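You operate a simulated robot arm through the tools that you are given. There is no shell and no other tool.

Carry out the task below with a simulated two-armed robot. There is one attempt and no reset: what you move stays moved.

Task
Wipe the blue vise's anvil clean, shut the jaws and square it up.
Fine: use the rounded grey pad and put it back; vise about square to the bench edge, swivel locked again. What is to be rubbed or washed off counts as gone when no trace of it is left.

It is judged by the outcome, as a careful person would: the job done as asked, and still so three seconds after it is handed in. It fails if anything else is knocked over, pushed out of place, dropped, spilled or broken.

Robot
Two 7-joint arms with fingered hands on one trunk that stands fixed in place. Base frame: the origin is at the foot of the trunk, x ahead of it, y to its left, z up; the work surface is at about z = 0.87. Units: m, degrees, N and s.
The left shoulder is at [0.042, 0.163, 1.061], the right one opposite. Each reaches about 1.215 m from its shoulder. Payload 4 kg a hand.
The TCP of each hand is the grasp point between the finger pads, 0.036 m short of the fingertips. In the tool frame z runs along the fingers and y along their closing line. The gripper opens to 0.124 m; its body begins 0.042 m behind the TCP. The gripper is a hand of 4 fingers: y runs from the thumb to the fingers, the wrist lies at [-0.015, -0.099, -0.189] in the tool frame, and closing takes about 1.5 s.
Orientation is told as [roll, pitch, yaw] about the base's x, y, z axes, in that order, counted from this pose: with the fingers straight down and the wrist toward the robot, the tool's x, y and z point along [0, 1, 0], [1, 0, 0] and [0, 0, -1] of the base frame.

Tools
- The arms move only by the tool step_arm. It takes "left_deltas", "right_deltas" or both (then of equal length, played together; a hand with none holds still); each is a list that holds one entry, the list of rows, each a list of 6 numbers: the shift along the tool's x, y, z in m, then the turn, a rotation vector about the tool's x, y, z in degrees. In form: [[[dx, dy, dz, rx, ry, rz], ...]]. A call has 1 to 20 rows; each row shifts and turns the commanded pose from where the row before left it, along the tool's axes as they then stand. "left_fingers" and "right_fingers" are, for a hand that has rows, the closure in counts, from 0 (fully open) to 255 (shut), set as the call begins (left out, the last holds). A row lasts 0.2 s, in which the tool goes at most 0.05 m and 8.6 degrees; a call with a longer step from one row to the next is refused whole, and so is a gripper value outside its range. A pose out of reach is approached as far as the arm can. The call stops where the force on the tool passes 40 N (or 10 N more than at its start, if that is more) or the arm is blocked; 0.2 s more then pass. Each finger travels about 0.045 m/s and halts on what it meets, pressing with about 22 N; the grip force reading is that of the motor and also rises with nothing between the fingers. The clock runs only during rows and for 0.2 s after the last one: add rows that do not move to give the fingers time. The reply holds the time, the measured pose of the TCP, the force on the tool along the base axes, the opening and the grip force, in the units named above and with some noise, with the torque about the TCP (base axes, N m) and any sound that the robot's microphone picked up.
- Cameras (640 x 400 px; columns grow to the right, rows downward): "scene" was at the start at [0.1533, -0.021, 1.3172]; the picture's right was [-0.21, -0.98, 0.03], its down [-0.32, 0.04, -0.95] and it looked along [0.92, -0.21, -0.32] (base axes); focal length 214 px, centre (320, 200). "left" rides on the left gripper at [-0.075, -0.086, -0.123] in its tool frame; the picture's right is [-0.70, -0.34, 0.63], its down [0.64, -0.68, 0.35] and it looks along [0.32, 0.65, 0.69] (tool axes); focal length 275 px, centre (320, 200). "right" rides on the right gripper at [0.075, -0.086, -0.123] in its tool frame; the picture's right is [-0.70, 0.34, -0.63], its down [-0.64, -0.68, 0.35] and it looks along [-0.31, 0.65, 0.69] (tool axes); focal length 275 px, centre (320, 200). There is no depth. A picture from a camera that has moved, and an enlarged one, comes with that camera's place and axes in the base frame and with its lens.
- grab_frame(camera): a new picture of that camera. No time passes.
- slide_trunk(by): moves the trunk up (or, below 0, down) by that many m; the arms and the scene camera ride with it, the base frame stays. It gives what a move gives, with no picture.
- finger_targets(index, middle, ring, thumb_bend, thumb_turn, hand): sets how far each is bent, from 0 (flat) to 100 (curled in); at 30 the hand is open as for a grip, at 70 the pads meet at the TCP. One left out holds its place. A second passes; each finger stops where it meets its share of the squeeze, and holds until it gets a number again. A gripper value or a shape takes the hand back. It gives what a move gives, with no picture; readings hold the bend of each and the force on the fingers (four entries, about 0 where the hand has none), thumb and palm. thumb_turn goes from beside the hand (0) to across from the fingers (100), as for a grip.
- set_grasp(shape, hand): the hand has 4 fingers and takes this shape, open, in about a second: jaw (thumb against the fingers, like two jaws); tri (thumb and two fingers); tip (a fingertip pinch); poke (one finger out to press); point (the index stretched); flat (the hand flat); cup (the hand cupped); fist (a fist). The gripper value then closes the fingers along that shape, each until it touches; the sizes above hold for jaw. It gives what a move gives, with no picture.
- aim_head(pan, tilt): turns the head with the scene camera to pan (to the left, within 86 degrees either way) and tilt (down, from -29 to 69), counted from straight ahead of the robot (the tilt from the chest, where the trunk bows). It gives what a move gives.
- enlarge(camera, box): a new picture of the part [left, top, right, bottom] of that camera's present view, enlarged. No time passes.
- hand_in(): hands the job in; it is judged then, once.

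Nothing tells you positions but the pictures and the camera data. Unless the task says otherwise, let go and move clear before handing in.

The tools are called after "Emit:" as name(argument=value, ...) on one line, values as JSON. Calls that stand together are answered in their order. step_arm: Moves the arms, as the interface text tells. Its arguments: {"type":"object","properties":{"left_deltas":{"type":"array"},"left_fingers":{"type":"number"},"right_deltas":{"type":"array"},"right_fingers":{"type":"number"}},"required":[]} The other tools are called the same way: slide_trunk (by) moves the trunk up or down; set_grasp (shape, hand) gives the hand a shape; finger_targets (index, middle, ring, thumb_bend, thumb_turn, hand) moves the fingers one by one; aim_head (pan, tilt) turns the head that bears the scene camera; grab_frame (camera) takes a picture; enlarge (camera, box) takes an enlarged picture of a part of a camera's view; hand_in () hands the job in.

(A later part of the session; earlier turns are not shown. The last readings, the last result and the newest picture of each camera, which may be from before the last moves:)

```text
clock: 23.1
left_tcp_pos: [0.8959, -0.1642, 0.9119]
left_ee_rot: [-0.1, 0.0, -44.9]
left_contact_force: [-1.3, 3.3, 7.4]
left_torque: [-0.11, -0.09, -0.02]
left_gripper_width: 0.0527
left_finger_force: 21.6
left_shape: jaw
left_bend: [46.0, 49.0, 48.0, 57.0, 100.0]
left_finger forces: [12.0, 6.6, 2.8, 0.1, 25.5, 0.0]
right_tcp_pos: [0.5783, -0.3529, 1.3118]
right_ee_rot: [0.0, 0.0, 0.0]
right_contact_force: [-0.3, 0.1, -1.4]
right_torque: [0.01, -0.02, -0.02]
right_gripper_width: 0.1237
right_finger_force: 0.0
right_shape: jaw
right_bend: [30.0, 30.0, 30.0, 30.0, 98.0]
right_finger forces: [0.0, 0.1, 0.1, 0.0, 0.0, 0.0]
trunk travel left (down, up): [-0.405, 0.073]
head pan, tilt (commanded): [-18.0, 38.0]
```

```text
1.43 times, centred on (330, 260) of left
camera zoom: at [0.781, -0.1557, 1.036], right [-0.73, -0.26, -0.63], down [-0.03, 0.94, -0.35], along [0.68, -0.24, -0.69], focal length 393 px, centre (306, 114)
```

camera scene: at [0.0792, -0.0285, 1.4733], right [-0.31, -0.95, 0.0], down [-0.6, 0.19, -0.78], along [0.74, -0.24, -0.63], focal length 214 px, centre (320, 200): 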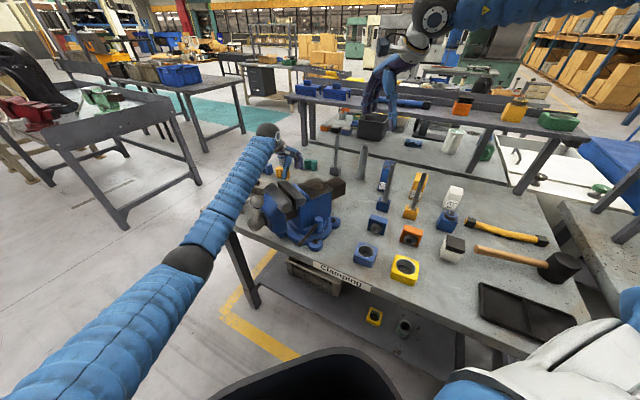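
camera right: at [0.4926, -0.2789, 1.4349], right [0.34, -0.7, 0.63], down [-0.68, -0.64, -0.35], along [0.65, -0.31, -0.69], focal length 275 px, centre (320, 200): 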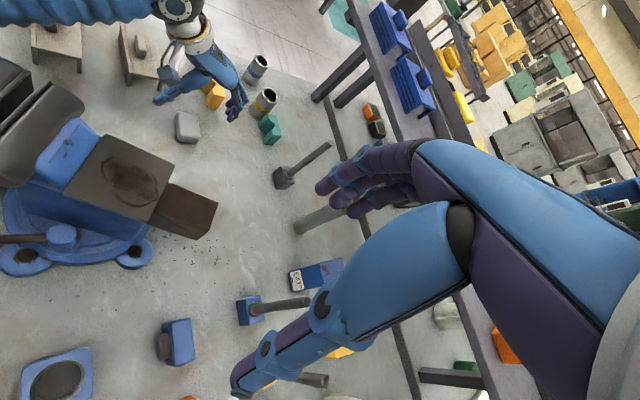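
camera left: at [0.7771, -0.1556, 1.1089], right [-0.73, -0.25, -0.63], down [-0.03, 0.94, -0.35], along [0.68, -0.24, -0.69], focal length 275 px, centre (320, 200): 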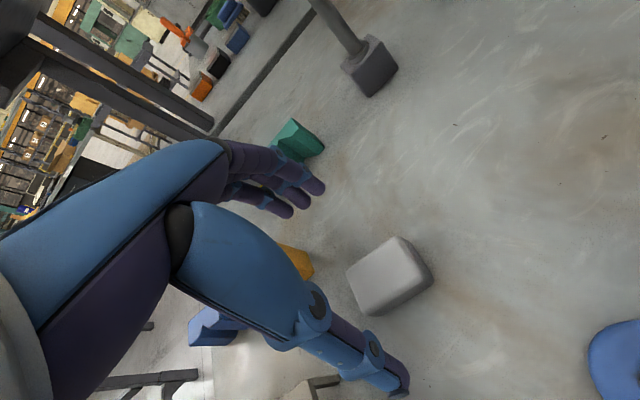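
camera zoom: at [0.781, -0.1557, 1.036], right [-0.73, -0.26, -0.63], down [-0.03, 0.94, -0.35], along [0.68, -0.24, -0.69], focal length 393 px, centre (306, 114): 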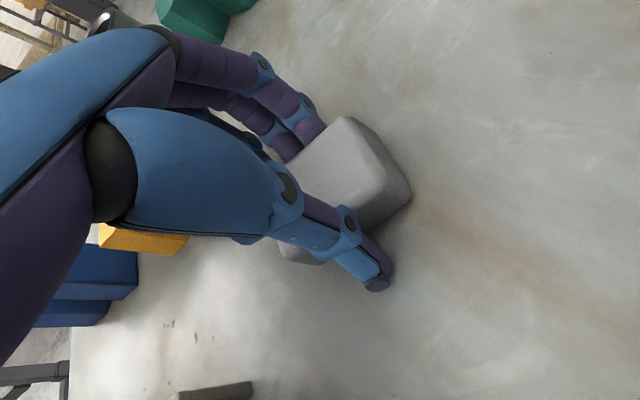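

The pad is gripped (it slid ~8 mm while centring). But the left forearm would sweep across the crank ball when wiping, so I prefer the right arm for wiping: I'll slide the pad back those 8 mm, release it, and withdraw the left arm.

Emit:
step_arm(left_deltas=[[[0, -0.0043, 0, 0, 0, 0], [0, -0.0042, 0, 0, 0, 0], [0, 0, 0, 0, 0, 0]]])

Emit:
step_arm(left_deltas=[[[0, 0, 0, 0, 0, 0], [0, 0, 0, 0, 0, 0], [0, 0, 0, 0, 0, 0], [0, 0, 0, 0, 0, 0], [0, 0, 0, 0, 0, 0], [0, 0, 0, 0, 0, 0], [0, 0, 0, 0, 0, 0], [0, 0, 0, 0, 0, 0]]], left_fingers=0)

Emit:
enlarge(camera="right", box=[100, 30, 300, 180])

```text
clock: 23.9
left_tcp_pos: [0.89, -0.1591, 0.9124]
left_ee_rot: [-0.1, 0.0, -45.1]
left_contact_force: [4.3, -3.5, 6.8]
left_torque: [-0.32, -0.35, 0.07]
left_gripper_width: 0.0523
left_finger_force: 21.9
left_shape: jaw
left_bend: [45.0, 49.0, 47.0, 58.0, 100.0]
left_finger forces: [15.6, 9.1, 3.3, 0.0, 21.8, 0.1]
right_tcp_pos: [0.5785, -0.3523, 1.3119]
right_ee_rot: [0.1, 0.3, 0.0]
right_contact_force: [-0.1, -0.2, -0.1]
right_torque: [-0.03, -0.01, -0.01]
right_gripper_width: 0.1238
right_finger_force: 0.1
right_shape: jaw
right_bend: [30.0, 30.0, 30.0, 30.0, 98.0]
right_finger forces: [0.0, 0.0, 0.1, 0.0, 0.0, 0.1]
trunk travel left (down, up): [-0.405, 0.073]
head pan, tilt (commanded): [-18.0, 38.0]
```

```text
clock: 25.7
left_tcp_pos: [0.8895, -0.1586, 0.9133]
left_ee_rot: [-0.1, 0.0, -45.0]
left_contact_force: [0.0, 0.1, 0.2]
left_torque: [-0.02, -0.02, 0.02]
left_gripper_width: 0.1238
left_finger_force: 0.1
left_shape: jaw
left_bend: [30.0, 30.0, 30.0, 30.0, 98.0]
left_finger forces: [0.0, 0.0, 0.0, 0.0, 0.0, 0.0]
right_tcp_pos: [0.5786, -0.3531, 1.3119]
right_ee_rot: [0.1, 0.0, 0.0]
right_contact_force: [0.8, 0.6, -0.4]
right_torque: [-0.01, -0.01, -0.01]
right_gripper_width: 0.1241
right_finger_force: 0.0
right_shape: jaw
right_bend: [30.0, 30.0, 30.0, 30.0, 98.0]
right_finger forces: [0.0, 0.1, 0.0, 0.1, 0.0, 0.1]
trunk travel left (down, up): [-0.405, 0.073]
head pan, tilt (commanded): [-18.0, 38.0]
```

```text
2.67 times, centred on (200, 105) of right
camera zoom: at [0.4925, -0.2781, 1.4352], right [0.34, -0.7, 0.63], down [-0.68, -0.64, -0.35], along [0.65, -0.31, -0.69], focal length 734 px, centre (640, 453)
```

zoom: 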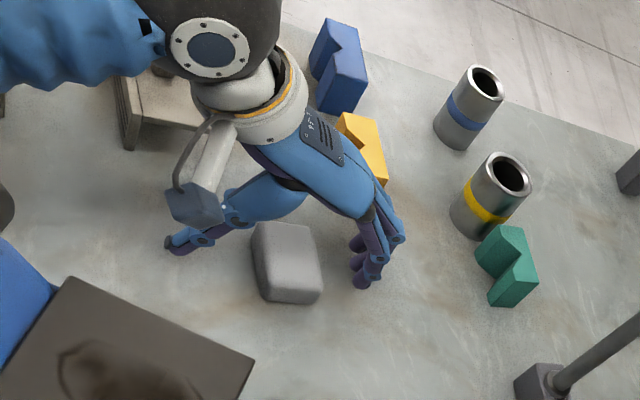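

The pad is back where it was. Withdrawing the left arm by the same path it came.

Emit:
step_arm(left_deltas=[[[0, 0, -0.045, 0, 0, 0], [0, 0, -0.045, 0, 0, 0], [0, 0, -0.045, 0, 0, 0], [0, 0, -0.045, 0, 0, 0], [0, 0, -0.045, 0, 0, 0], [0, 0, -0.045, 0, 0, 0], [0.0133, -0.0378, 0, 0, 0, 0], [0.01384, -0.03798, -0.02, 0, 0, 0], [0.01384, -0.03798, -0.02, 0, 0, 0], [0.01384, -0.03798, -0.02, 0, 0, 0], [0.01384, -0.03798, -0.02, 0, 0, 0], [0.01384, -0.03798, -0.02, 0, 0, 0], [0.01384, -0.03798, -0.02, 0, 0, 0], [0.01384, -0.03798, -0.02, 0, 0, 0], [0.01384, -0.03798, -0.02, 0, 0, 0], [0.01384, -0.03798, -0.02, 0, 0, 0], [0.01384, -0.03798, -0.02, 0, 0, 0], [0.01384, -0.03798, -0.02, 0, 0, 0]]])

```text
clock: 29.5
left_tcp_pos: [0.6839, 0.2808, 1.4021]
left_ee_rot: [0.0, 0.0, -45.0]
left_contact_force: [0.3, -0.4, -0.2]
left_torque: [-0.02, -0.02, -0.02]
left_gripper_width: 0.1238
left_finger_force: 0.1
left_shape: jaw
left_bend: [30.0, 30.0, 30.0, 30.0, 98.0]
left_finger forces: [0.0, 0.0, 0.0, 0.1, 0.1, 0.0]
right_tcp_pos: [0.5755, -0.3535, 1.3128]
right_ee_rot: [0.0, 0.0, 0.0]
right_contact_force: [-1.0, -0.2, 0.1]
right_torque: [-0.05, 0.0, 0.04]
right_gripper_width: 0.1238
right_finger_force: 0.1
right_shape: jaw
right_bend: [30.0, 30.0, 30.0, 30.0, 98.0]
right_finger forces: [0.0, 0.0, 0.0, 0.0, 0.1, 0.1]
trunk travel left (down, up): [-0.405, 0.073]
head pan, tilt (commanded): [-18.0, 38.0]
```

Now test the right arm at yaw +45° above the pad, watching for reach limits.

Emit:
step_arm(right_deltas=[[[0, 0, 0, 0, 0, -7.5], [0, 0, 0, 0, 0, -7.5], [0, 0, 0, 0, 0, -7.5], [0, 0, 0, 0, 0, -7.5], [0, 0, 0, 0, 0, -7.5], [0, 0, 0, 0, 0, -7.5], [-0.0088, 0.0357, 0, 0, 0, 0], [-0.0088, 0.0357, 0, 0, 0, 0], [-0.0088, 0.0357, 0, 0, 0, 0], [-0.0088, 0.0357, 0, 0, 0, 0], [-0.0088, 0.0357, 0, 0, 0, 0], [-0.0088, 0.0357, 0, 0, 0, 0], [-0.0088, 0.0357, 0.025, 0, 0, 0], [-0.0088, 0.0357, 0.03, 0, 0, 0], [-0.0088, 0.0357, 0.03, 0, 0, 0], [-0.0088, 0.0357, 0.03, 0, 0, 0]]])

Emit:
grab_frame(camera="scene")

Emit:
grab_frame(camera="right")

```text
clock: 32.9
left_tcp_pos: [0.6866, 0.2793, 1.4014]
left_ee_rot: [-0.1, 0.1, -45.0]
left_contact_force: [-0.1, -0.5, -0.3]
left_torque: [0.0, 0.03, -0.02]
left_gripper_width: 0.1241
left_finger_force: 0.1
left_shape: jaw
left_bend: [30.0, 30.0, 30.0, 30.0, 98.0]
left_finger forces: [0.0, 0.1, 0.0, 0.0, 0.1, 0.1]
right_tcp_pos: [0.8316, -0.0825, 1.187]
right_ee_rot: [-0.3, -0.1, 44.3]
right_contact_force: [0.3, 0.1, -0.3]
right_torque: [0.02, 0.04, -0.02]
right_gripper_width: 0.1238
right_finger_force: 0.1
right_shape: jaw
right_bend: [30.0, 30.0, 30.0, 30.0, 98.0]
right_finger forces: [0.1, 0.0, 0.1, 0.1, 0.0, 0.1]
right hand out of reach, approached as far as the arm can: row 5, 6, 7, 10, 11, 12, 13, 14, 15, 16
trunk travel left (down, up): [-0.405, 0.073]
head pan, tilt (commanded): [-18.0, 38.0]
```

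```text
taken
camera scene: at [0.0805, -0.0265, 1.4733], right [-0.31, -0.95, 0.01], down [-0.6, 0.19, -0.78], along [0.74, -0.24, -0.63], focal length 214 px, centre (320, 200)
```

scene: 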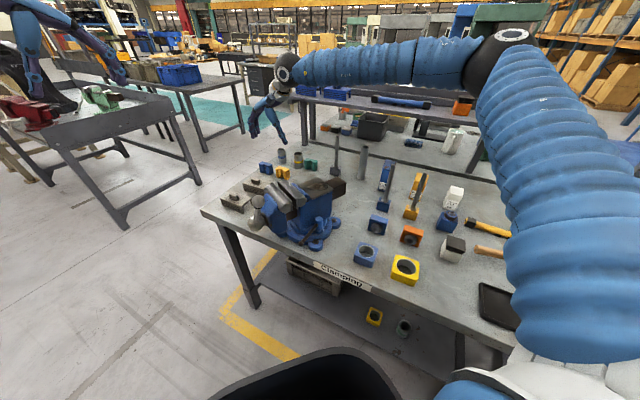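

```text
taken
camera right: at [0.7185, -0.0879, 1.3095], right [0.73, -0.26, 0.64], down [-0.04, -0.94, -0.34], along [0.69, 0.23, -0.69], focal length 275 px, centre (320, 200)
```

right: 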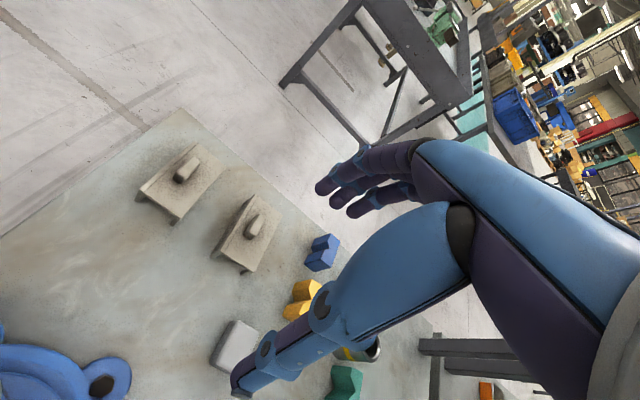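

The right arm hits wrist limits at yaw 45° here (it drifted left but touched nothing). I'll back off to yaw ~25° and see whether the pad is within reach that way.

Emit:
step_arm(right_deltas=[[[0, 0, 0, 0, 0, 6.5], [0, 0, 0, 0, 0, 6.5], [0, 0, 0, 0, 0, 6.5], [-0.032, 0.006, 0, 0, 0, 0], [-0.032, 0.006, 0, 0, 0, 0], [-0.032, 0.006, 0, 0, 0, 0]]])

```text
clock: 34.3
left_tcp_pos: [0.6862, 0.2785, 1.4003]
left_ee_rot: [-0.1, -0.1, -44.9]
left_contact_force: [0.4, -0.1, 0.0]
left_torque: [0.01, 0.02, -0.01]
left_gripper_width: 0.1239
left_finger_force: 0.0
left_shape: jaw
left_bend: [30.0, 30.0, 30.0, 30.0, 98.0]
left_finger forces: [0.0, 0.0, 0.1, 0.0, 0.0, 0.0]
right_tcp_pos: [0.8905, -0.1598, 1.1875]
right_ee_rot: [0.1, 0.0, 25.5]
right_contact_force: [0.2, 0.3, -0.6]
right_torque: [0.01, 0.0, -0.01]
right_gripper_width: 0.1239
right_finger_force: 0.1
right_shape: jaw
right_bend: [30.0, 30.0, 30.0, 30.0, 98.0]
right_finger forces: [0.0, 0.0, 0.0, 0.1, 0.1, 0.0]
trunk travel left (down, up): [-0.405, 0.073]
head pan, tilt (commanded): [-18.0, 38.0]
```

Yaw 25° reaches above the pad. I'll see how much further yaw and descent are possible.

Emit:
step_arm(right_deltas=[[[0, 0, 0.04, 0, 0, 0], [0, 0, 0.04, 0, 0, 0], [0, 0, 0.04, 0, 0, 0], [0, 0, 0.04, 0, 0, 0], [0, 0, 0.02, 0, 0, 0]]])

Emit:
step_arm(right_deltas=[[[0, 0, 0, 0, 0, -5], [0, 0, 0, 0, 0, -5]]])

Emit:
grab_frame(camera="scene")

Emit:
grab_frame(camera="left")

Emit:
grab_frame(camera="right")

```text
clock: 35.5
left_tcp_pos: [0.6851, 0.281, 1.4019]
left_ee_rot: [-0.1, -0.1, -44.9]
left_contact_force: [0.6, 0.2, -0.2]
left_torque: [0.0, 0.01, 0.0]
left_gripper_width: 0.1237
left_finger_force: 0.0
left_shape: jaw
left_bend: [30.0, 30.0, 30.0, 30.0, 98.0]
left_finger forces: [0.0, 0.0, 0.0, 0.0, 0.0, 0.0]
right_tcp_pos: [0.8653, -0.1797, 1.0193]
right_ee_rot: [0.1, -0.2, 25.5]
right_contact_force: [0.9, 0.5, 0.4]
right_torque: [0.0, -0.02, -0.01]
right_gripper_width: 0.1241
right_finger_force: 0.0
right_shape: jaw
right_bend: [30.0, 30.0, 30.0, 30.0, 98.0]
right_finger forces: [0.0, 0.0, 0.1, 0.1, 0.1, 0.1]
right hand out of reach, approached as far as the arm can: row 3, 4, 5
trunk travel left (down, up): [-0.405, 0.073]
head pan, tilt (commanded): [-18.0, 38.0]
```

```text
clock: 36.1
left_tcp_pos: [0.6853, 0.2795, 1.401]
left_ee_rot: [-0.1, 0.0, -44.9]
left_contact_force: [-0.2, -0.7, -1.2]
left_torque: [0.0, 0.03, -0.01]
left_gripper_width: 0.1234
left_finger_force: 0.1
left_shape: jaw
left_bend: [30.0, 30.0, 30.0, 30.0, 98.0]
left_finger forces: [0.0, 0.0, 0.0, 0.0, 0.0, 0.1]
right_tcp_pos: [0.8644, -0.1809, 1.0199]
right_ee_rot: [0.1, 0.1, 35.6]
right_contact_force: [-0.1, 0.4, -0.5]
right_torque: [0.02, -0.01, -0.01]
right_gripper_width: 0.1239
right_finger_force: 0.0
right_shape: jaw
right_bend: [30.0, 30.0, 30.0, 30.0, 98.0]
right_finger forces: [0.1, 0.1, 0.0, 0.1, 0.0, 0.0]
trunk travel left (down, up): [-0.405, 0.073]
head pan, tilt (commanded): [-18.0, 38.0]
```

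```text
taken
camera scene: at [0.079, -0.0276, 1.4734], right [-0.31, -0.95, 0.0], down [-0.6, 0.19, -0.78], along [0.74, -0.24, -0.63], focal length 214 px, centre (320, 200)
```

scene: 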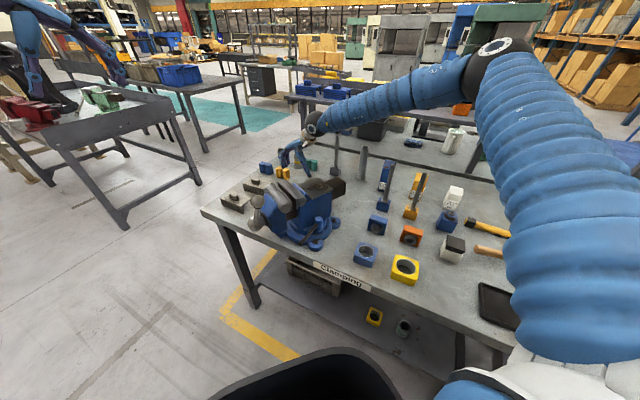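

```text
taken
camera left: at [0.5704, 0.2868, 1.5262], right [-0.73, -0.25, -0.63], down [-0.03, 0.94, -0.35], along [0.68, -0.24, -0.69], focal length 275 px, centre (320, 200)
```

left: 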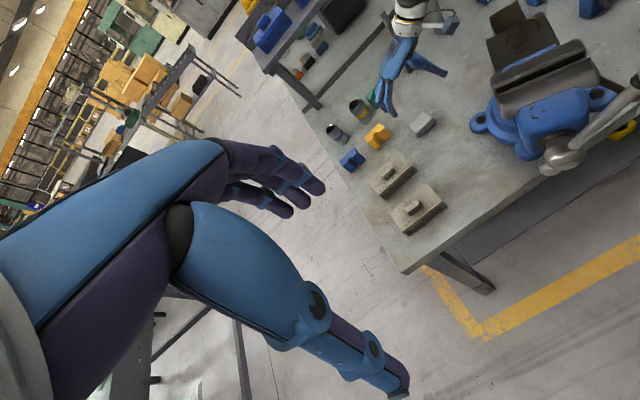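

```text
taken
camera right: at [0.7517, -0.168, 1.1432], right [0.68, -0.37, 0.63], down [-0.18, -0.92, -0.35], along [0.71, 0.12, -0.69], focal length 275 px, centre (320, 200)
```

right: 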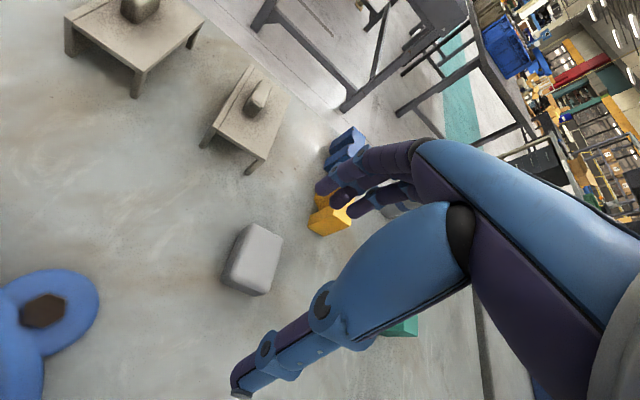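

The right arm stalls ~3 cm short at this trunk height. I'll lift it and lower the trunk somewhat, which brings the shoulders forward and lower, then retry.

Emit:
step_arm(right_deltas=[[[0, 0, -0.04, 0, 0, 0], [0, 0, -0.04, 0, 0, 0], [0, 0, -0.04, 0, 0, 0], [0, 0, -0.04, 0, 0, 0], [0, 0, -0.04, 0, 0, 0]]])

Emit:
slide_trunk(by=-0.12)

Emit:
grab_frame(camera="scene")

Emit:
grab_frame(camera="left")

```text
clock: 37.3
left_tcp_pos: [0.6858, 0.2797, 1.4014]
left_ee_rot: [0.0, 0.0, -45.0]
left_contact_force: [-0.2, -0.1, 0.0]
left_torque: [0.0, 0.0, 0.01]
left_gripper_width: 0.1237
left_finger_force: 0.1
left_shape: jaw
left_bend: [30.0, 30.0, 30.0, 30.0, 98.0]
left_finger forces: [0.0, 0.0, 0.0, 0.1, 0.1, 0.0]
right_tcp_pos: [0.8629, -0.1794, 1.2211]
right_ee_rot: [0.0, 0.0, 35.4]
right_contact_force: [0.6, 0.2, 0.5]
right_torque: [-0.02, 0.03, 0.01]
right_gripper_width: 0.1239
right_finger_force: 0.1
right_shape: jaw
right_bend: [30.0, 30.0, 30.0, 30.0, 98.0]
right_finger forces: [0.1, 0.0, 0.0, 0.0, 0.1, 0.0]
trunk travel left (down, up): [-0.405, 0.073]
head pan, tilt (commanded): [-18.0, 38.0]
```

```text
clock: 38.8
left_tcp_pos: [0.684, 0.2793, 1.282]
left_ee_rot: [-0.1, 0.0, -45.0]
left_contact_force: [0.5, -0.2, -1.0]
left_torque: [0.03, -0.02, -0.03]
left_gripper_width: 0.1239
left_finger_force: 0.0
left_shape: jaw
left_bend: [30.0, 30.0, 30.0, 30.0, 98.0]
left_finger forces: [0.1, 0.0, 0.1, 0.0, 0.0, 0.1]
right_tcp_pos: [0.8652, -0.1792, 1.101]
right_ee_rot: [0.0, 0.0, 35.5]
right_contact_force: [-0.2, -0.3, -0.4]
right_torque: [-0.01, -0.03, -0.01]
right_gripper_width: 0.1239
right_finger_force: 0.0
right_shape: jaw
right_bend: [30.0, 30.0, 30.0, 30.0, 98.0]
right_finger forces: [0.0, 0.0, 0.0, 0.0, 0.0, 0.0]
trunk travel left (down, up): [-0.285, 0.193]
head pan, tilt (commanded): [-18.0, 38.0]
```

```text
taken
camera scene: at [0.1111, -0.0275, 1.3436], right [-0.31, -0.95, 0.03], down [-0.65, 0.19, -0.73], along [0.69, -0.24, -0.68], focal length 214 px, centre (320, 200)
```

scene: 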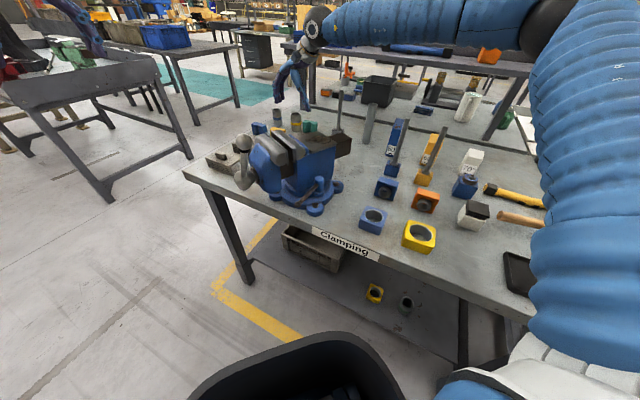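

```text
taken
camera left: at [0.5681, 0.2875, 1.4064], right [-0.73, -0.25, -0.63], down [-0.03, 0.94, -0.35], along [0.68, -0.24, -0.69], focal length 275 px, centre (320, 200)
```

left: 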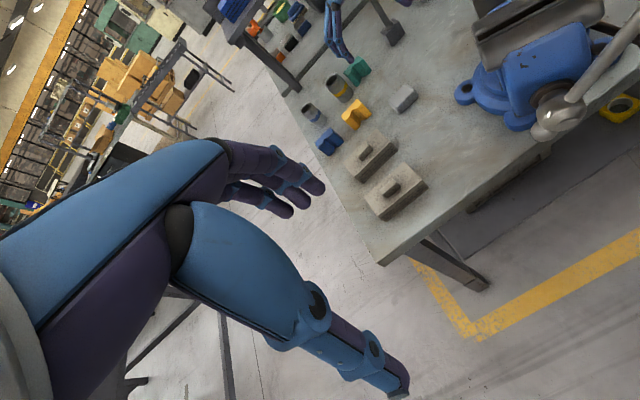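

With the trunk lower, I'll try yaw 45° and centring over the pad, staying above it.

Emit:
step_arm(right_deltas=[[[0, 0, 0, 0, 0, -4.8], [0, 0, 0, 0, 0, -4.7], [-0.004, 0.015, 0.02, 0, 0, 0], [-0.004, 0.015, 0.03, 0, 0, 0], [0, 0, 0.04, 0, 0, 0]]])

Emit:
grab_frame(camera="right")

Emit:
grab_frame(camera="scene")

```text
clock: 40.0
left_tcp_pos: [0.6832, 0.2787, 1.2813]
left_ee_rot: [-0.2, 0.0, -45.0]
left_contact_force: [0.3, -0.7, -1.3]
left_torque: [0.02, 0.0, 0.0]
left_gripper_width: 0.1237
left_finger_force: 0.0
left_shape: jaw
left_bend: [30.0, 30.0, 30.0, 30.0, 98.0]
left_finger forces: [0.0, 0.0, 0.1, 0.0, 0.1, 0.0]
right_tcp_pos: [0.8894, -0.1633, 1.0093]
right_ee_rot: [0.0, -0.1, 37.5]
right_contact_force: [-0.4, 0.3, -1.1]
right_torque: [0.01, 0.0, 0.0]
right_gripper_width: 0.1238
right_finger_force: 0.1
right_shape: jaw
right_bend: [30.0, 30.0, 30.0, 30.0, 98.0]
right_finger forces: [0.0, 0.0, 0.0, 0.0, 0.1, 0.1]
right hand out of reach, approached as far as the arm can: row 2, 4
trunk travel left (down, up): [-0.285, 0.193]
head pan, tilt (commanded): [-18.0, 38.0]
```

```text
taken
camera right: at [0.7756, -0.1556, 1.1323], right [0.69, -0.35, 0.63], down [-0.15, -0.93, -0.35], along [0.71, 0.15, -0.69], focal length 275 px, centre (320, 200)
```

right: 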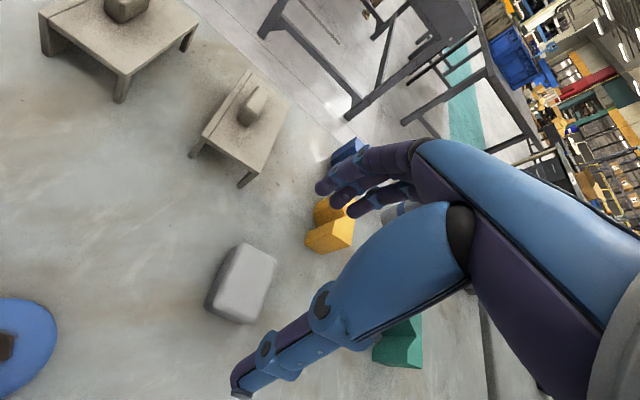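

```text
taken
camera scene: at [0.1121, -0.028, 1.3433], right [-0.31, -0.95, 0.03], down [-0.65, 0.19, -0.73], along [0.69, -0.24, -0.68], focal length 214 px, centre (320, 200)
```

scene: 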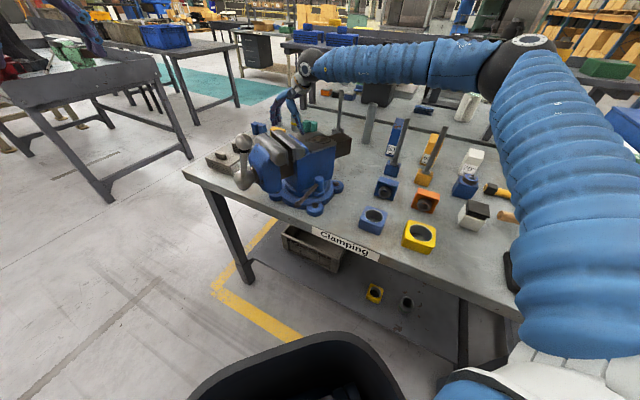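

Now the right arm is over the pad at yaw 37.5° (its limit, ~7° off the pad's axis, acceptable). I'll partly close the fingers to keep clear of the handled block, centre, and go down partway.

Emit:
step_arm(right_deltas=[[[-0.0034, 0.0032, 0, 0, 0, 0], [0, 0, 0.01, 0, 0, 0], [0, 0, 0.01, 0, 0, 0], [0, 0, 0.015, 0, 0, 0]]], right_fingers=45)

Emit:
enlarge(camera="left", box=[260, 0, 460, 150])

Emit:
enlarge(camera="right", box=[180, 120, 420, 400])

```text
clock: 41.0
left_tcp_pos: [0.6834, 0.2785, 1.2816]
left_ee_rot: [0.0, 0.0, -45.0]
left_contact_force: [-0.4, 0.0, 0.1]
left_torque: [-0.02, -0.02, 0.04]
left_gripper_width: 0.1238
left_finger_force: 0.2
left_shape: jaw
left_bend: [30.0, 30.0, 30.0, 30.0, 98.0]
left_finger forces: [0.0, 0.0, 0.0, 0.0, 0.1, 0.0]
right_tcp_pos: [0.8918, -0.1638, 0.9739]
right_ee_rot: [-0.1, 0.0, 37.4]
right_contact_force: [-0.1, 0.2, -0.2]
right_torque: [-0.02, 0.0, 0.01]
right_gripper_width: 0.1025
right_finger_force: 0.0
right_shape: jaw
right_bend: [32.0, 34.0, 33.0, 0.0, 98.0]
right_finger forces: [0.0, 0.0, 0.0, 0.1, 0.0, 0.1]
trunk travel left (down, up): [-0.285, 0.193]
head pan, tilt (commanded): [-18.0, 38.0]
```

```text
2.67 times, centred on (360, 75) of left
camera zoom: at [0.5693, 0.2875, 1.4054], right [-0.73, -0.25, -0.63], down [-0.03, 0.94, -0.35], along [0.68, -0.24, -0.69], focal length 734 px, centre (213, 533)
```

zoom: 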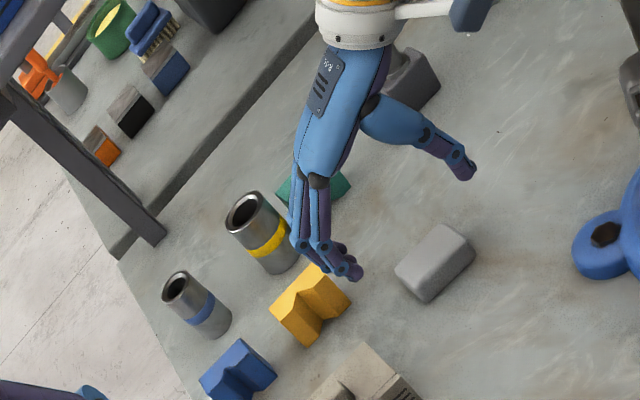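

```text
1.43 times, centred on (300, 260) of right
camera zoom: at [0.7787, -0.1553, 1.0984], right [0.69, -0.35, 0.63], down [-0.15, -0.93, -0.35], along [0.71, 0.14, -0.69], focal length 393 px, centre (349, 114)
```

zoom: 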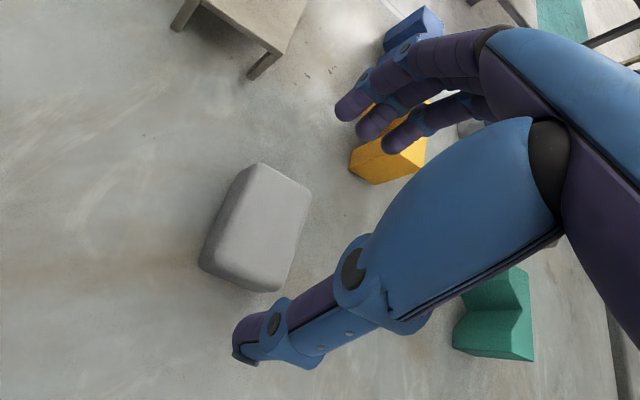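

Geometry checks out. Descending the last 6 cm.

Emit:
step_arm(right_deltas=[[[0, 0.001, 0.025, 0, 0, 0], [0, 0.001, 0.02, 0, 0, 0], [0, 0, 0.016, 0, 0, 0]]])

Emit:
enlarge(camera="left", box=[260, 0, 460, 150])

Emit:
enlarge(camera="right", box=[180, 120, 420, 400])

```text
clock: 41.8
left_tcp_pos: [0.6843, 0.2801, 1.2804]
left_ee_rot: [0.0, 0.1, -45.0]
left_contact_force: [0.4, 0.4, -0.2]
left_torque: [0.04, 0.0, 0.01]
left_gripper_width: 0.1237
left_finger_force: 0.1
left_shape: jaw
left_bend: [30.0, 30.0, 30.0, 30.0, 98.0]
left_finger forces: [0.1, 0.0, 0.0, 0.0, 0.1, 0.1]
right_tcp_pos: [0.894, -0.162, 0.9141]
right_ee_rot: [-0.2, -0.1, 37.5]
right_contact_force: [-0.3, 0.3, 0.5]
right_torque: [-0.01, 0.0, -0.04]
right_gripper_width: 0.1025
right_finger_force: 0.0
right_shape: jaw
right_bend: [32.0, 34.0, 33.0, 0.0, 98.0]
right_finger forces: [0.0, 0.1, 0.0, 0.0, 0.1, 0.0]
trunk travel left (down, up): [-0.285, 0.193]
head pan, tilt (commanded): [-18.0, 38.0]
```

```text
2.67 times, centred on (360, 75) of left
camera zoom: at [0.5694, 0.2876, 1.4055], right [-0.73, -0.25, -0.63], down [-0.03, 0.94, -0.35], along [0.68, -0.24, -0.69], focal length 734 px, centre (213, 533)
```

zoom: 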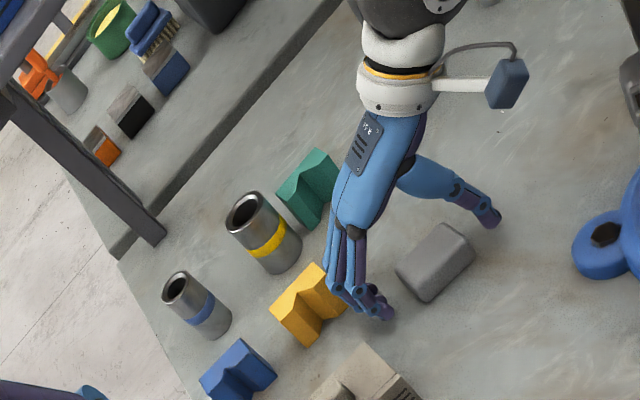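

```text
1.43 times, centred on (300, 260) of right
camera zoom: at [0.7797, -0.154, 1.0367], right [0.69, -0.35, 0.63], down [-0.15, -0.93, -0.35], along [0.71, 0.15, -0.69], focal length 393 px, centre (349, 114)
```

zoom: 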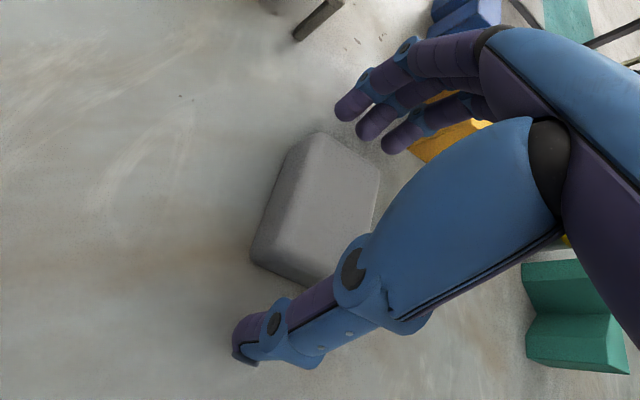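

The pad lies squarely between thumb and three fingers. Closing the right hand.

Emit:
step_arm(right_deltas=[[[0, 0, 0, 0, 0, 0], [0, 0, 0, 0, 0, 0], [0, 0, 0, 0, 0, 0], [0, 0, 0, 0, 0, 0], [0, 0, 0, 0, 0, 0], [0, 0, 0, 0, 0, 0], [0, 0, 0, 0, 0, 0], [0, 0, 0, 0, 0, 0]]], right_fingers=255)

Emit:
enlarge(camera="left", box=[260, 0, 460, 150])

Emit:
enlarge(camera="right", box=[180, 120, 420, 400])

```text
clock: 43.6
left_tcp_pos: [0.6828, 0.2802, 1.2817]
left_ee_rot: [0.0, 0.0, -45.0]
left_contact_force: [0.3, 0.0, 0.5]
left_torque: [0.02, 0.01, 0.0]
left_gripper_width: 0.1238
left_finger_force: 0.1
left_shape: jaw
left_bend: [30.0, 30.0, 30.0, 30.0, 98.0]
left_finger forces: [0.0, 0.0, 0.0, 0.0, 0.1, 0.0]
right_tcp_pos: [0.8924, -0.1612, 0.9141]
right_ee_rot: [-0.1, -0.1, 37.5]
right_contact_force: [-0.8, -2.9, 3.6]
right_torque: [-0.05, 0.05, 0.03]
right_gripper_width: 0.0728
right_finger_force: 21.7
right_shape: jaw
right_bend: [44.0, 46.0, 50.0, 50.0, 99.0]
right_finger forces: [11.3, 5.5, 2.6, 0.1, 21.5, 0.0]
trunk travel left (down, up): [-0.285, 0.193]
head pan, tilt (commanded): [-18.0, 38.0]
```

```text
2.67 times, centred on (360, 75) of left
camera zoom: at [0.5684, 0.2874, 1.406], right [-0.73, -0.25, -0.63], down [-0.03, 0.94, -0.35], along [0.68, -0.24, -0.69], focal length 734 px, centre (213, 533)
```

zoom: 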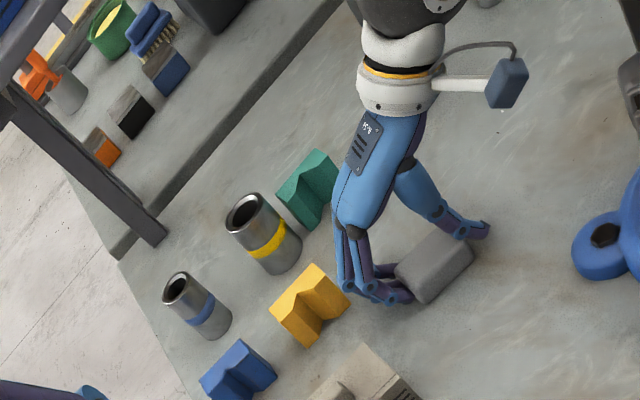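

```text
1.43 times, centred on (300, 260) of right
camera zoom: at [0.7791, -0.1544, 1.0375], right [0.69, -0.35, 0.64], down [-0.15, -0.93, -0.35], along [0.71, 0.15, -0.69], focal length 393 px, centre (349, 114)
```

zoom: 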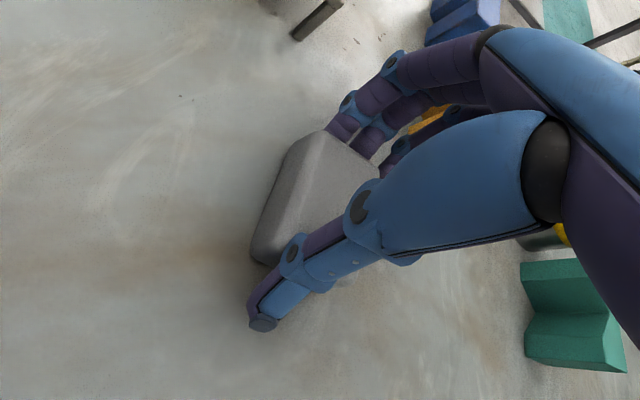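

Grip is firm with barely any pad shift. Lifting a few centimetres to check.

Emit:
step_arm(right_deltas=[[[0, 0, -0.02, 0, 0, 0], [0, 0, -0.03, 0, 0, 0], [0, 0, -0.03, 0, 0, 0], [0, 0, -0.03, 0, 0, 0]]])

Emit:
enlarge(camera="left", box=[260, 0, 460, 150])

Emit:
enlarge(camera="right", box=[180, 120, 420, 400])

```text
clock: 44.6
left_tcp_pos: [0.6822, 0.2799, 1.2828]
left_ee_rot: [0.1, 0.0, -44.9]
left_contact_force: [0.3, 0.3, 0.5]
left_torque: [0.01, 0.0, -0.01]
left_gripper_width: 0.1236
left_finger_force: 0.1
left_shape: jaw
left_bend: [30.0, 30.0, 30.0, 30.0, 98.0]
left_finger forces: [0.1, 0.1, 0.0, 0.0, 0.1, 0.0]
right_tcp_pos: [0.8905, -0.1627, 1.0263]
right_ee_rot: [-0.1, -0.1, 37.4]
right_contact_force: [-0.1, -0.2, -0.4]
right_torque: [-0.01, -0.02, -0.02]
right_gripper_width: 0.0726
right_finger_force: 22.2
right_shape: jaw
right_bend: [44.0, 46.0, 50.0, 50.0, 99.0]
right_finger forces: [12.3, 6.2, 2.6, 0.0, 19.6, 0.0]
trunk travel left (down, up): [-0.285, 0.193]
head pan, tilt (commanded): [-18.0, 38.0]
```

```text
2.67 times, centred on (360, 75) of left
camera zoom: at [0.5682, 0.2876, 1.406], right [-0.73, -0.25, -0.63], down [-0.03, 0.94, -0.35], along [0.68, -0.24, -0.69], focal length 734 px, centre (213, 533)
```

zoom: 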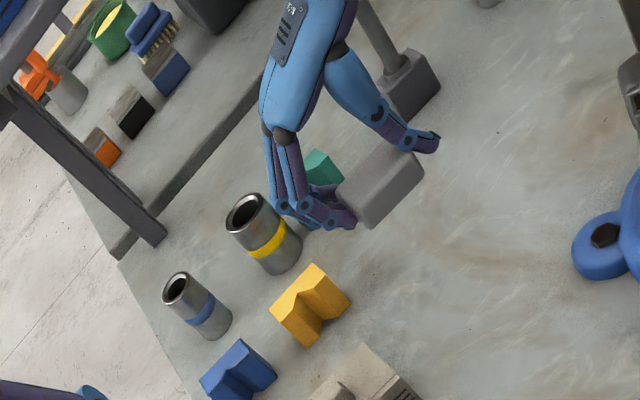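

```text
1.43 times, centred on (300, 260) of right
camera zoom: at [0.7768, -0.1541, 1.1487], right [0.69, -0.35, 0.64], down [-0.15, -0.93, -0.35], along [0.71, 0.14, -0.69], focal length 393 px, centre (349, 114)
```

zoom: 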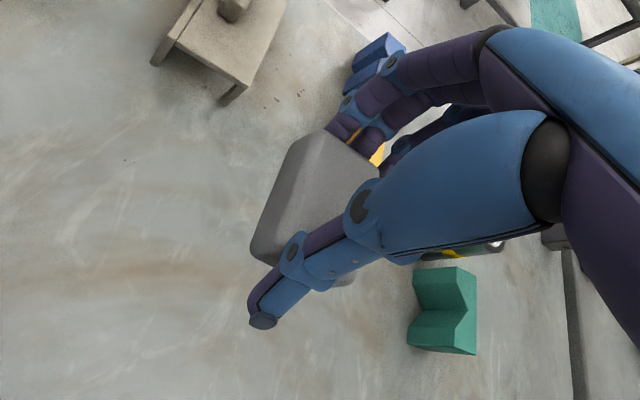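

The pad is held level. Now up, rotate to ~yaw 12°, and over to a hover above the anvil.

Emit:
step_arm(right_deltas=[[[0, 0, -0.045, 0, 0, 0], [0, 0, -0.045, 0, 0, 0], [0, 0, -0.045, 0, 0, 0], [0, 0, -0.045, 0, 0, 0], [0, 0, 0, 0, 0, 6.5], [0, 0, 0, 0, 0, 6.5], [0, 0, 0, 0, 0, 6.5], [0, 0, 0, 0, 0, 6.5], [0.0019, -0.0405, 0, 0, 0, 0], [0.0019, -0.0405, 0, 0, 0, 0], [0.0019, -0.0405, 0, 0, 0, 0], [0.0019, -0.0405, 0, 0, 0, 0], [0.0019, -0.0405, 0, 0, 0, 0], [0.0019, -0.0405, 0, 0, 0, 0]]])

Emit:
grab_frame(camera="left")

Emit:
grab_frame(camera="right")

Emit:
grab_frame(camera="scene")

```text
clock: 47.6
left_tcp_pos: [0.6826, 0.2797, 1.2828]
left_ee_rot: [0.1, -0.1, -44.9]
left_contact_force: [-0.5, -0.3, 0.2]
left_torque: [0.03, -0.03, 0.02]
left_gripper_width: 0.124
left_finger_force: 0.1
left_shape: jaw
left_bend: [30.0, 30.0, 30.0, 30.0, 98.0]
left_finger forces: [0.1, 0.0, 0.0, 0.1, 0.1, 0.1]
right_tcp_pos: [0.6372, -0.1879, 1.1908]
right_ee_rot: [0.2, 0.0, 11.7]
right_contact_force: [-0.4, 1.2, -0.2]
right_torque: [-0.01, -0.04, 0.01]
right_gripper_width: 0.0728
right_finger_force: 22.0
right_shape: jaw
right_bend: [44.0, 46.0, 50.0, 51.0, 99.0]
right_finger forces: [12.4, 6.2, 2.1, 0.0, 19.3, 0.1]
right hand out of reach, approached as far as the arm can: row 1, 2, 3, 4
trunk travel left (down, up): [-0.285, 0.193]
head pan, tilt (commanded): [-18.0, 38.0]
```

```text
taken
camera left: at [0.5667, 0.2876, 1.4069], right [-0.73, -0.26, -0.63], down [-0.03, 0.94, -0.35], along [0.68, -0.24, -0.69], focal length 275 px, centre (320, 200)
```

left: 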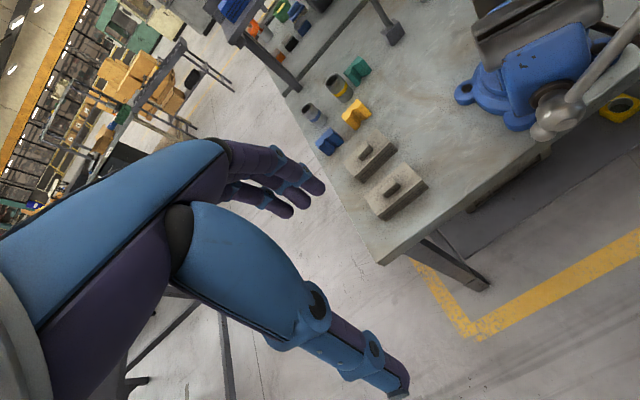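

```text
taken
camera right: at [0.5379, -0.132, 1.3143], right [0.47, -0.61, 0.63], down [-0.54, -0.77, -0.35], along [0.7, -0.18, -0.69], focal length 275 px, centre (320, 200)
```

right: 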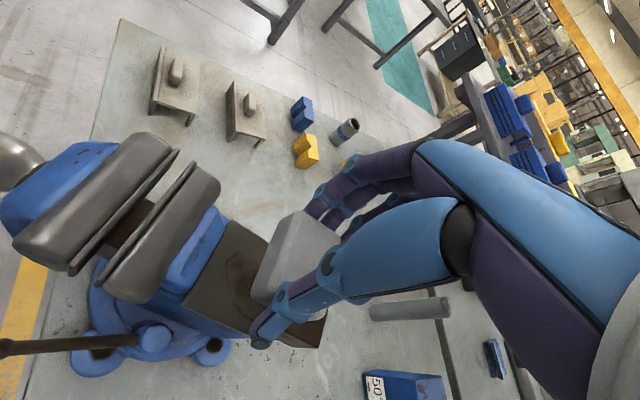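

```text
taken
camera scene: at [0.1098, -0.0278, 1.3437], right [-0.31, -0.95, 0.03], down [-0.65, 0.19, -0.73], along [0.69, -0.24, -0.68], focal length 214 px, centre (320, 200)
```

scene: 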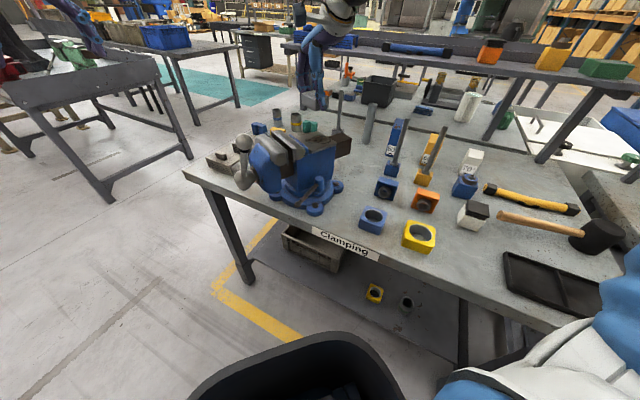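

The pad is hovering over the anvil in good alignment. I'll centre it and descend to just above, then touch down gently in small steps.

Emit:
step_arm(right_deltas=[[[-0.0138, 0.0107, 0, 0, 0, 0], [0, 0, 0.03, 0, 0, 0], [0, 0, 0.03, 0, 0, 0], [0, 0, 0.008, 0, 0, 0]]])

Emit:
grab_frame(camera="right")

Emit:
enlarge(camera="scene", box=[220, 80, 400, 220])

Emit:
enlarge(camera="left", box=[440, 0, 640, 150])

```text
clock: 48.6
left_tcp_pos: [0.6829, 0.2798, 1.2819]
left_ee_rot: [-0.1, 0.0, -45.1]
left_contact_force: [0.4, -0.4, -1.1]
left_torque: [-0.02, 0.0, 0.0]
left_gripper_width: 0.1238
left_finger_force: 0.1
left_shape: jaw
left_bend: [30.0, 30.0, 30.0, 30.0, 98.0]
left_finger forces: [0.1, 0.0, 0.0, 0.0, 0.0, 0.0]
right_tcp_pos: [0.6486, -0.2003, 1.1217]
right_ee_rot: [0.1, 0.0, 11.7]
right_contact_force: [0.1, -0.3, -0.3]
right_torque: [-0.01, 0.0, -0.01]
right_gripper_width: 0.0728
right_finger_force: 21.3
right_shape: jaw
right_bend: [44.0, 46.0, 50.0, 51.0, 99.0]
right_finger forces: [12.4, 6.0, 2.1, 0.0, 19.3, 0.0]
trunk travel left (down, up): [-0.285, 0.193]
head pan, tilt (commanded): [-18.0, 38.0]
```

```text
taken
camera right: at [0.5497, -0.1437, 1.2453], right [0.47, -0.61, 0.63], down [-0.54, -0.77, -0.35], along [0.7, -0.18, -0.69], focal length 275 px, centre (320, 200)
```

right: 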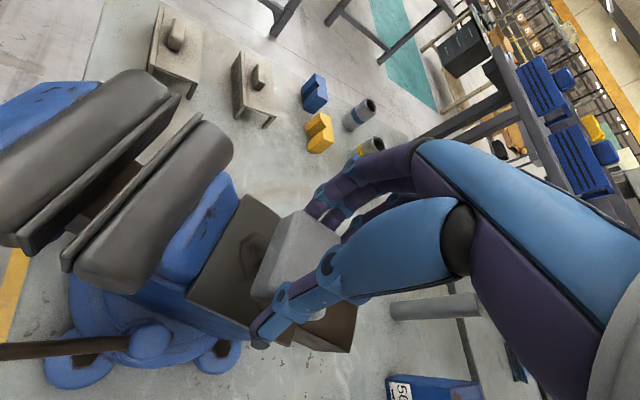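

```text
2.86 times, centred on (310, 150) of scene
camera zoom: at [0.1113, -0.0275, 1.3435], right [-0.31, -0.95, 0.03], down [-0.65, 0.19, -0.73], along [0.69, -0.24, -0.68], focal length 613 px, centre (349, 343)
```

zoom: 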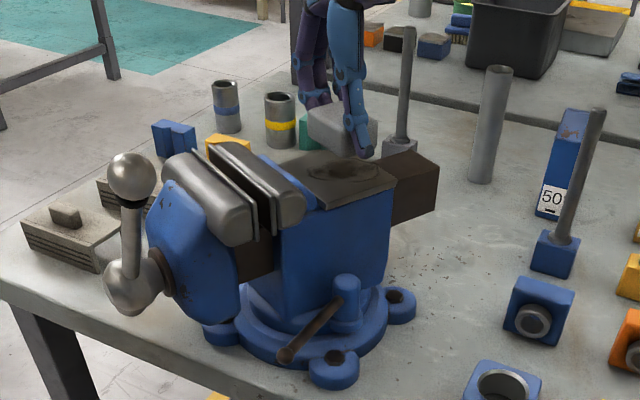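

```text
2.67 times, centred on (540, 75) of left
camera zoom: at [0.5686, 0.2875, 1.4059], right [-0.73, -0.25, -0.63], down [-0.03, 0.94, -0.35], along [0.68, -0.24, -0.69], focal length 734 px, centre (-267, 533)
```

zoom: 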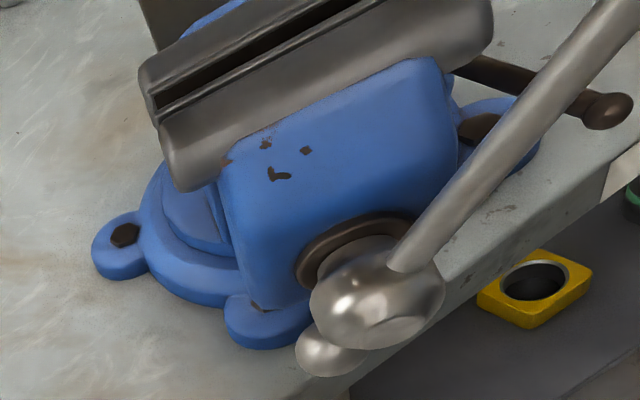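

Let me zoom in further on the anvil from the scene camera to pin its height and edges.

Emit:
enlarge(camera="scene", box=[280, 100, 360, 160])

Emit:
enlarge(camera="right", box=[160, 150, 380, 370])

```text
6.67 times, centred on (320, 130) of scene
camera zoom: at [0.1113, -0.0275, 1.3435], right [-0.31, -0.95, 0.03], down [-0.65, 0.19, -0.73], along [0.69, -0.24, -0.68], focal length 1430 px, centre (320, 667)
```

zoom: 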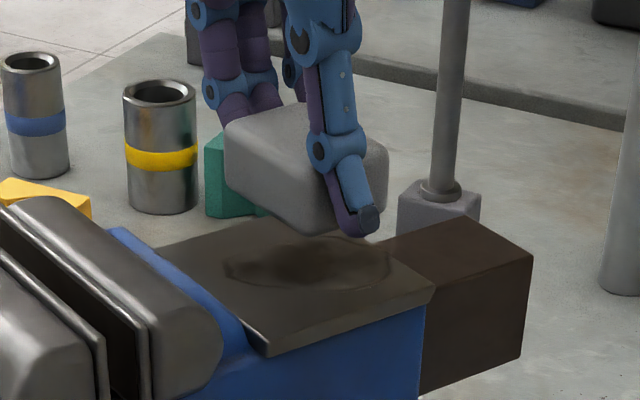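

```text
1.82 times, centred on (270, 260) of right
camera zoom: at [0.5497, -0.1437, 1.2453], right [0.47, -0.61, 0.63], down [-0.54, -0.77, -0.35], along [0.7, -0.18, -0.69], focal length 500 px, centre (411, 91)
```

zoom: 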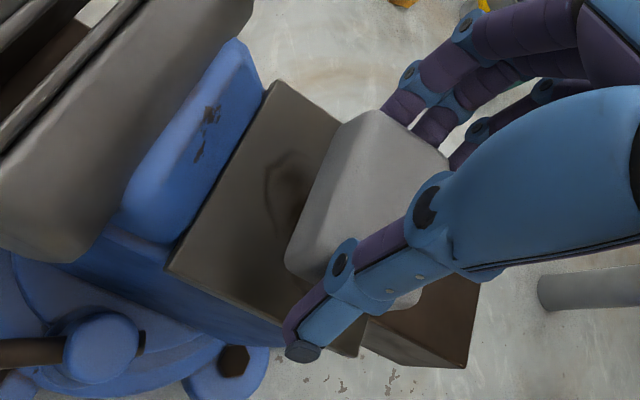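

The anvil top is really at about z 1.043 (centre ≈ (0.66, −0.20)). I'll shift slightly and step down until I feel contact.

Emit:
step_arm(right_deltas=[[[0, 0.008, 0.01, 0, 0, 0], [0, 0, 0.01, 0, 0, 0], [0, 0, 0.005, 0, 0, 0], [0, 0, 0.003, 0, 0, 0]]])

Emit:
step_arm(right_deltas=[[[0, 0, 0.003, 0, 0, 0], [0, 0, 0.003, 0, 0, 0]]])

```text
clock: 49.6
left_tcp_pos: [0.6838, 0.2802, 1.2804]
left_ee_rot: [0.0, 0.0, -45.1]
left_contact_force: [-0.3, -0.3, -0.9]
left_torque: [0.0, -0.02, 0.02]
left_gripper_width: 0.1239
left_finger_force: 0.0
left_shape: jaw
left_bend: [30.0, 30.0, 30.0, 30.0, 98.0]
left_finger forces: [0.1, 0.0, 0.1, 0.0, 0.1, 0.0]
right_tcp_pos: [0.6564, -0.1989, 1.0935]
right_ee_rot: [0.1, -0.1, 11.8]
right_contact_force: [-0.1, -0.2, -1.0]
right_torque: [0.0, 0.0, -0.01]
right_gripper_width: 0.073
right_finger_force: 21.9
right_shape: jaw
right_bend: [44.0, 46.0, 50.0, 51.0, 99.0]
right_finger forces: [12.3, 6.1, 2.1, 0.0, 19.2, 0.0]
trunk travel left (down, up): [-0.285, 0.193]
head pan, tilt (commanded): [-18.0, 38.0]
```

```text
clock: 50.2
left_tcp_pos: [0.6826, 0.2796, 1.2821]
left_ee_rot: [0.1, 0.0, -45.0]
left_contact_force: [-0.6, -0.3, 0.6]
left_torque: [0.03, -0.03, 0.02]
left_gripper_width: 0.124
left_finger_force: 0.0
left_shape: jaw
left_bend: [30.0, 30.0, 30.0, 30.0, 98.0]
left_finger forces: [0.1, 0.1, 0.1, 0.0, 0.0, 0.0]
right_tcp_pos: [0.6572, -0.1992, 1.0898]
right_ee_rot: [0.0, -0.2, 11.6]
right_contact_force: [0.1, -2.1, 14.8]
right_torque: [-0.01, 0.03, 0.0]
right_gripper_width: 0.0728
right_finger_force: 22.2
right_shape: jaw
right_bend: [44.0, 46.0, 50.0, 51.0, 99.0]
right_finger forces: [12.8, 6.5, 2.7, 0.1, 24.8, 0.0]
trunk travel left (down, up): [-0.285, 0.193]
head pan, tilt (commanded): [-18.0, 38.0]
```

Contact at ~15 N, anvil top ≈ 1.046. Beginning back-and-forth strokes across the anvil at the centre.

Emit:
step_arm(right_deltas=[[[0, 0.012, 0, 0, 0, 0], [0, 0.012, 0, 0, 0, 0], [0, -0.015, 0, 0, 0, 0], [0, -0.015, 0, 0, 0, 0], [0, -0.015, 0, 0, 0, 0], [0, 0.015, 0, 0, 0, 0], [0, 0.015, 0, 0, 0, 0], [0, 0.013, 0, 0, 0, 0], [0, -0.015, 0, 0, 0, 0], [0, -0.015, 0, 0, 0, 0], [0, -0.013, 0, 0, 0, 0], [0, 0.021, 0, 0, 0, 0]]])

Emit:
enlarge(camera="scene", box=[280, 100, 360, 160])

Emit:
enlarge(camera="right", box=[160, 150, 380, 370])

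```text
clock: 52.8
left_tcp_pos: [0.6809, 0.2807, 1.2826]
left_ee_rot: [-0.1, -0.1, -45.0]
left_contact_force: [-0.5, 0.3, 0.3]
left_torque: [-0.03, 0.01, -0.02]
left_gripper_width: 0.1236
left_finger_force: 0.1
left_shape: jaw
left_bend: [30.0, 30.0, 30.0, 30.0, 98.0]
left_finger forces: [0.1, 0.0, 0.0, 0.0, 0.0, 0.0]
right_tcp_pos: [0.6532, -0.2002, 1.0878]
right_ee_rot: [0.1, 0.0, 11.7]
right_contact_force: [-17.0, -1.4, 21.9]
right_torque: [-0.03, 0.79, 0.0]
right_gripper_width: 0.0705
right_finger_force: 22.7
right_shape: jaw
right_bend: [46.0, 48.0, 51.0, 49.0, 99.0]
right_finger forces: [8.6, 3.1, 1.8, 0.1, 36.0, 0.1]
trunk travel left (down, up): [-0.285, 0.193]
head pan, tilt (commanded): [-18.0, 38.0]
```

```text
6.67 times, centred on (320, 130) of scene
camera zoom: at [0.109, -0.0271, 1.3436], right [-0.31, -0.95, 0.03], down [-0.65, 0.19, -0.73], along [0.69, -0.24, -0.68], focal length 1430 px, centre (320, 667)
```

zoom: 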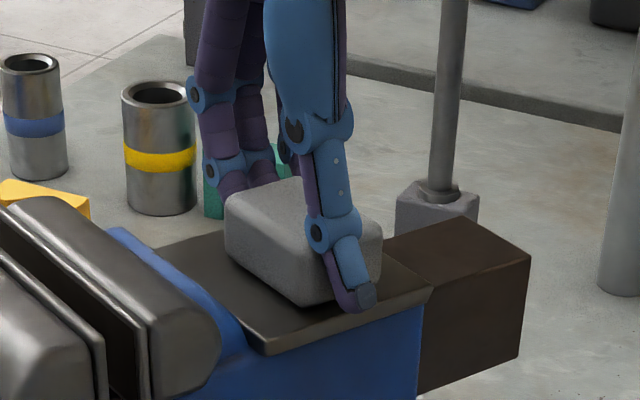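

```text
1.82 times, centred on (270, 260) of right
camera zoom: at [0.5545, -0.1433, 1.2112], right [0.47, -0.61, 0.63], down [-0.54, -0.77, -0.35], along [0.7, -0.18, -0.69], focal length 500 px, centre (411, 91)
```

zoom: 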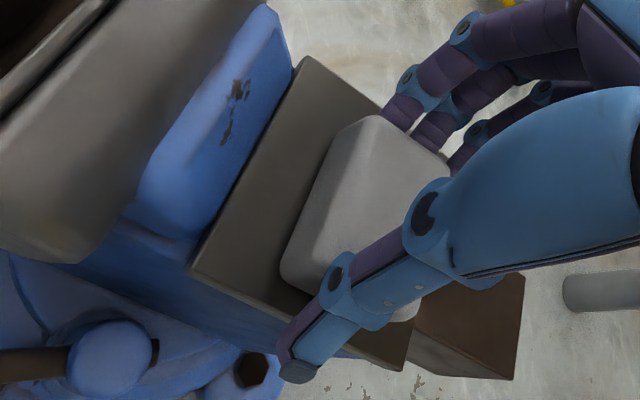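

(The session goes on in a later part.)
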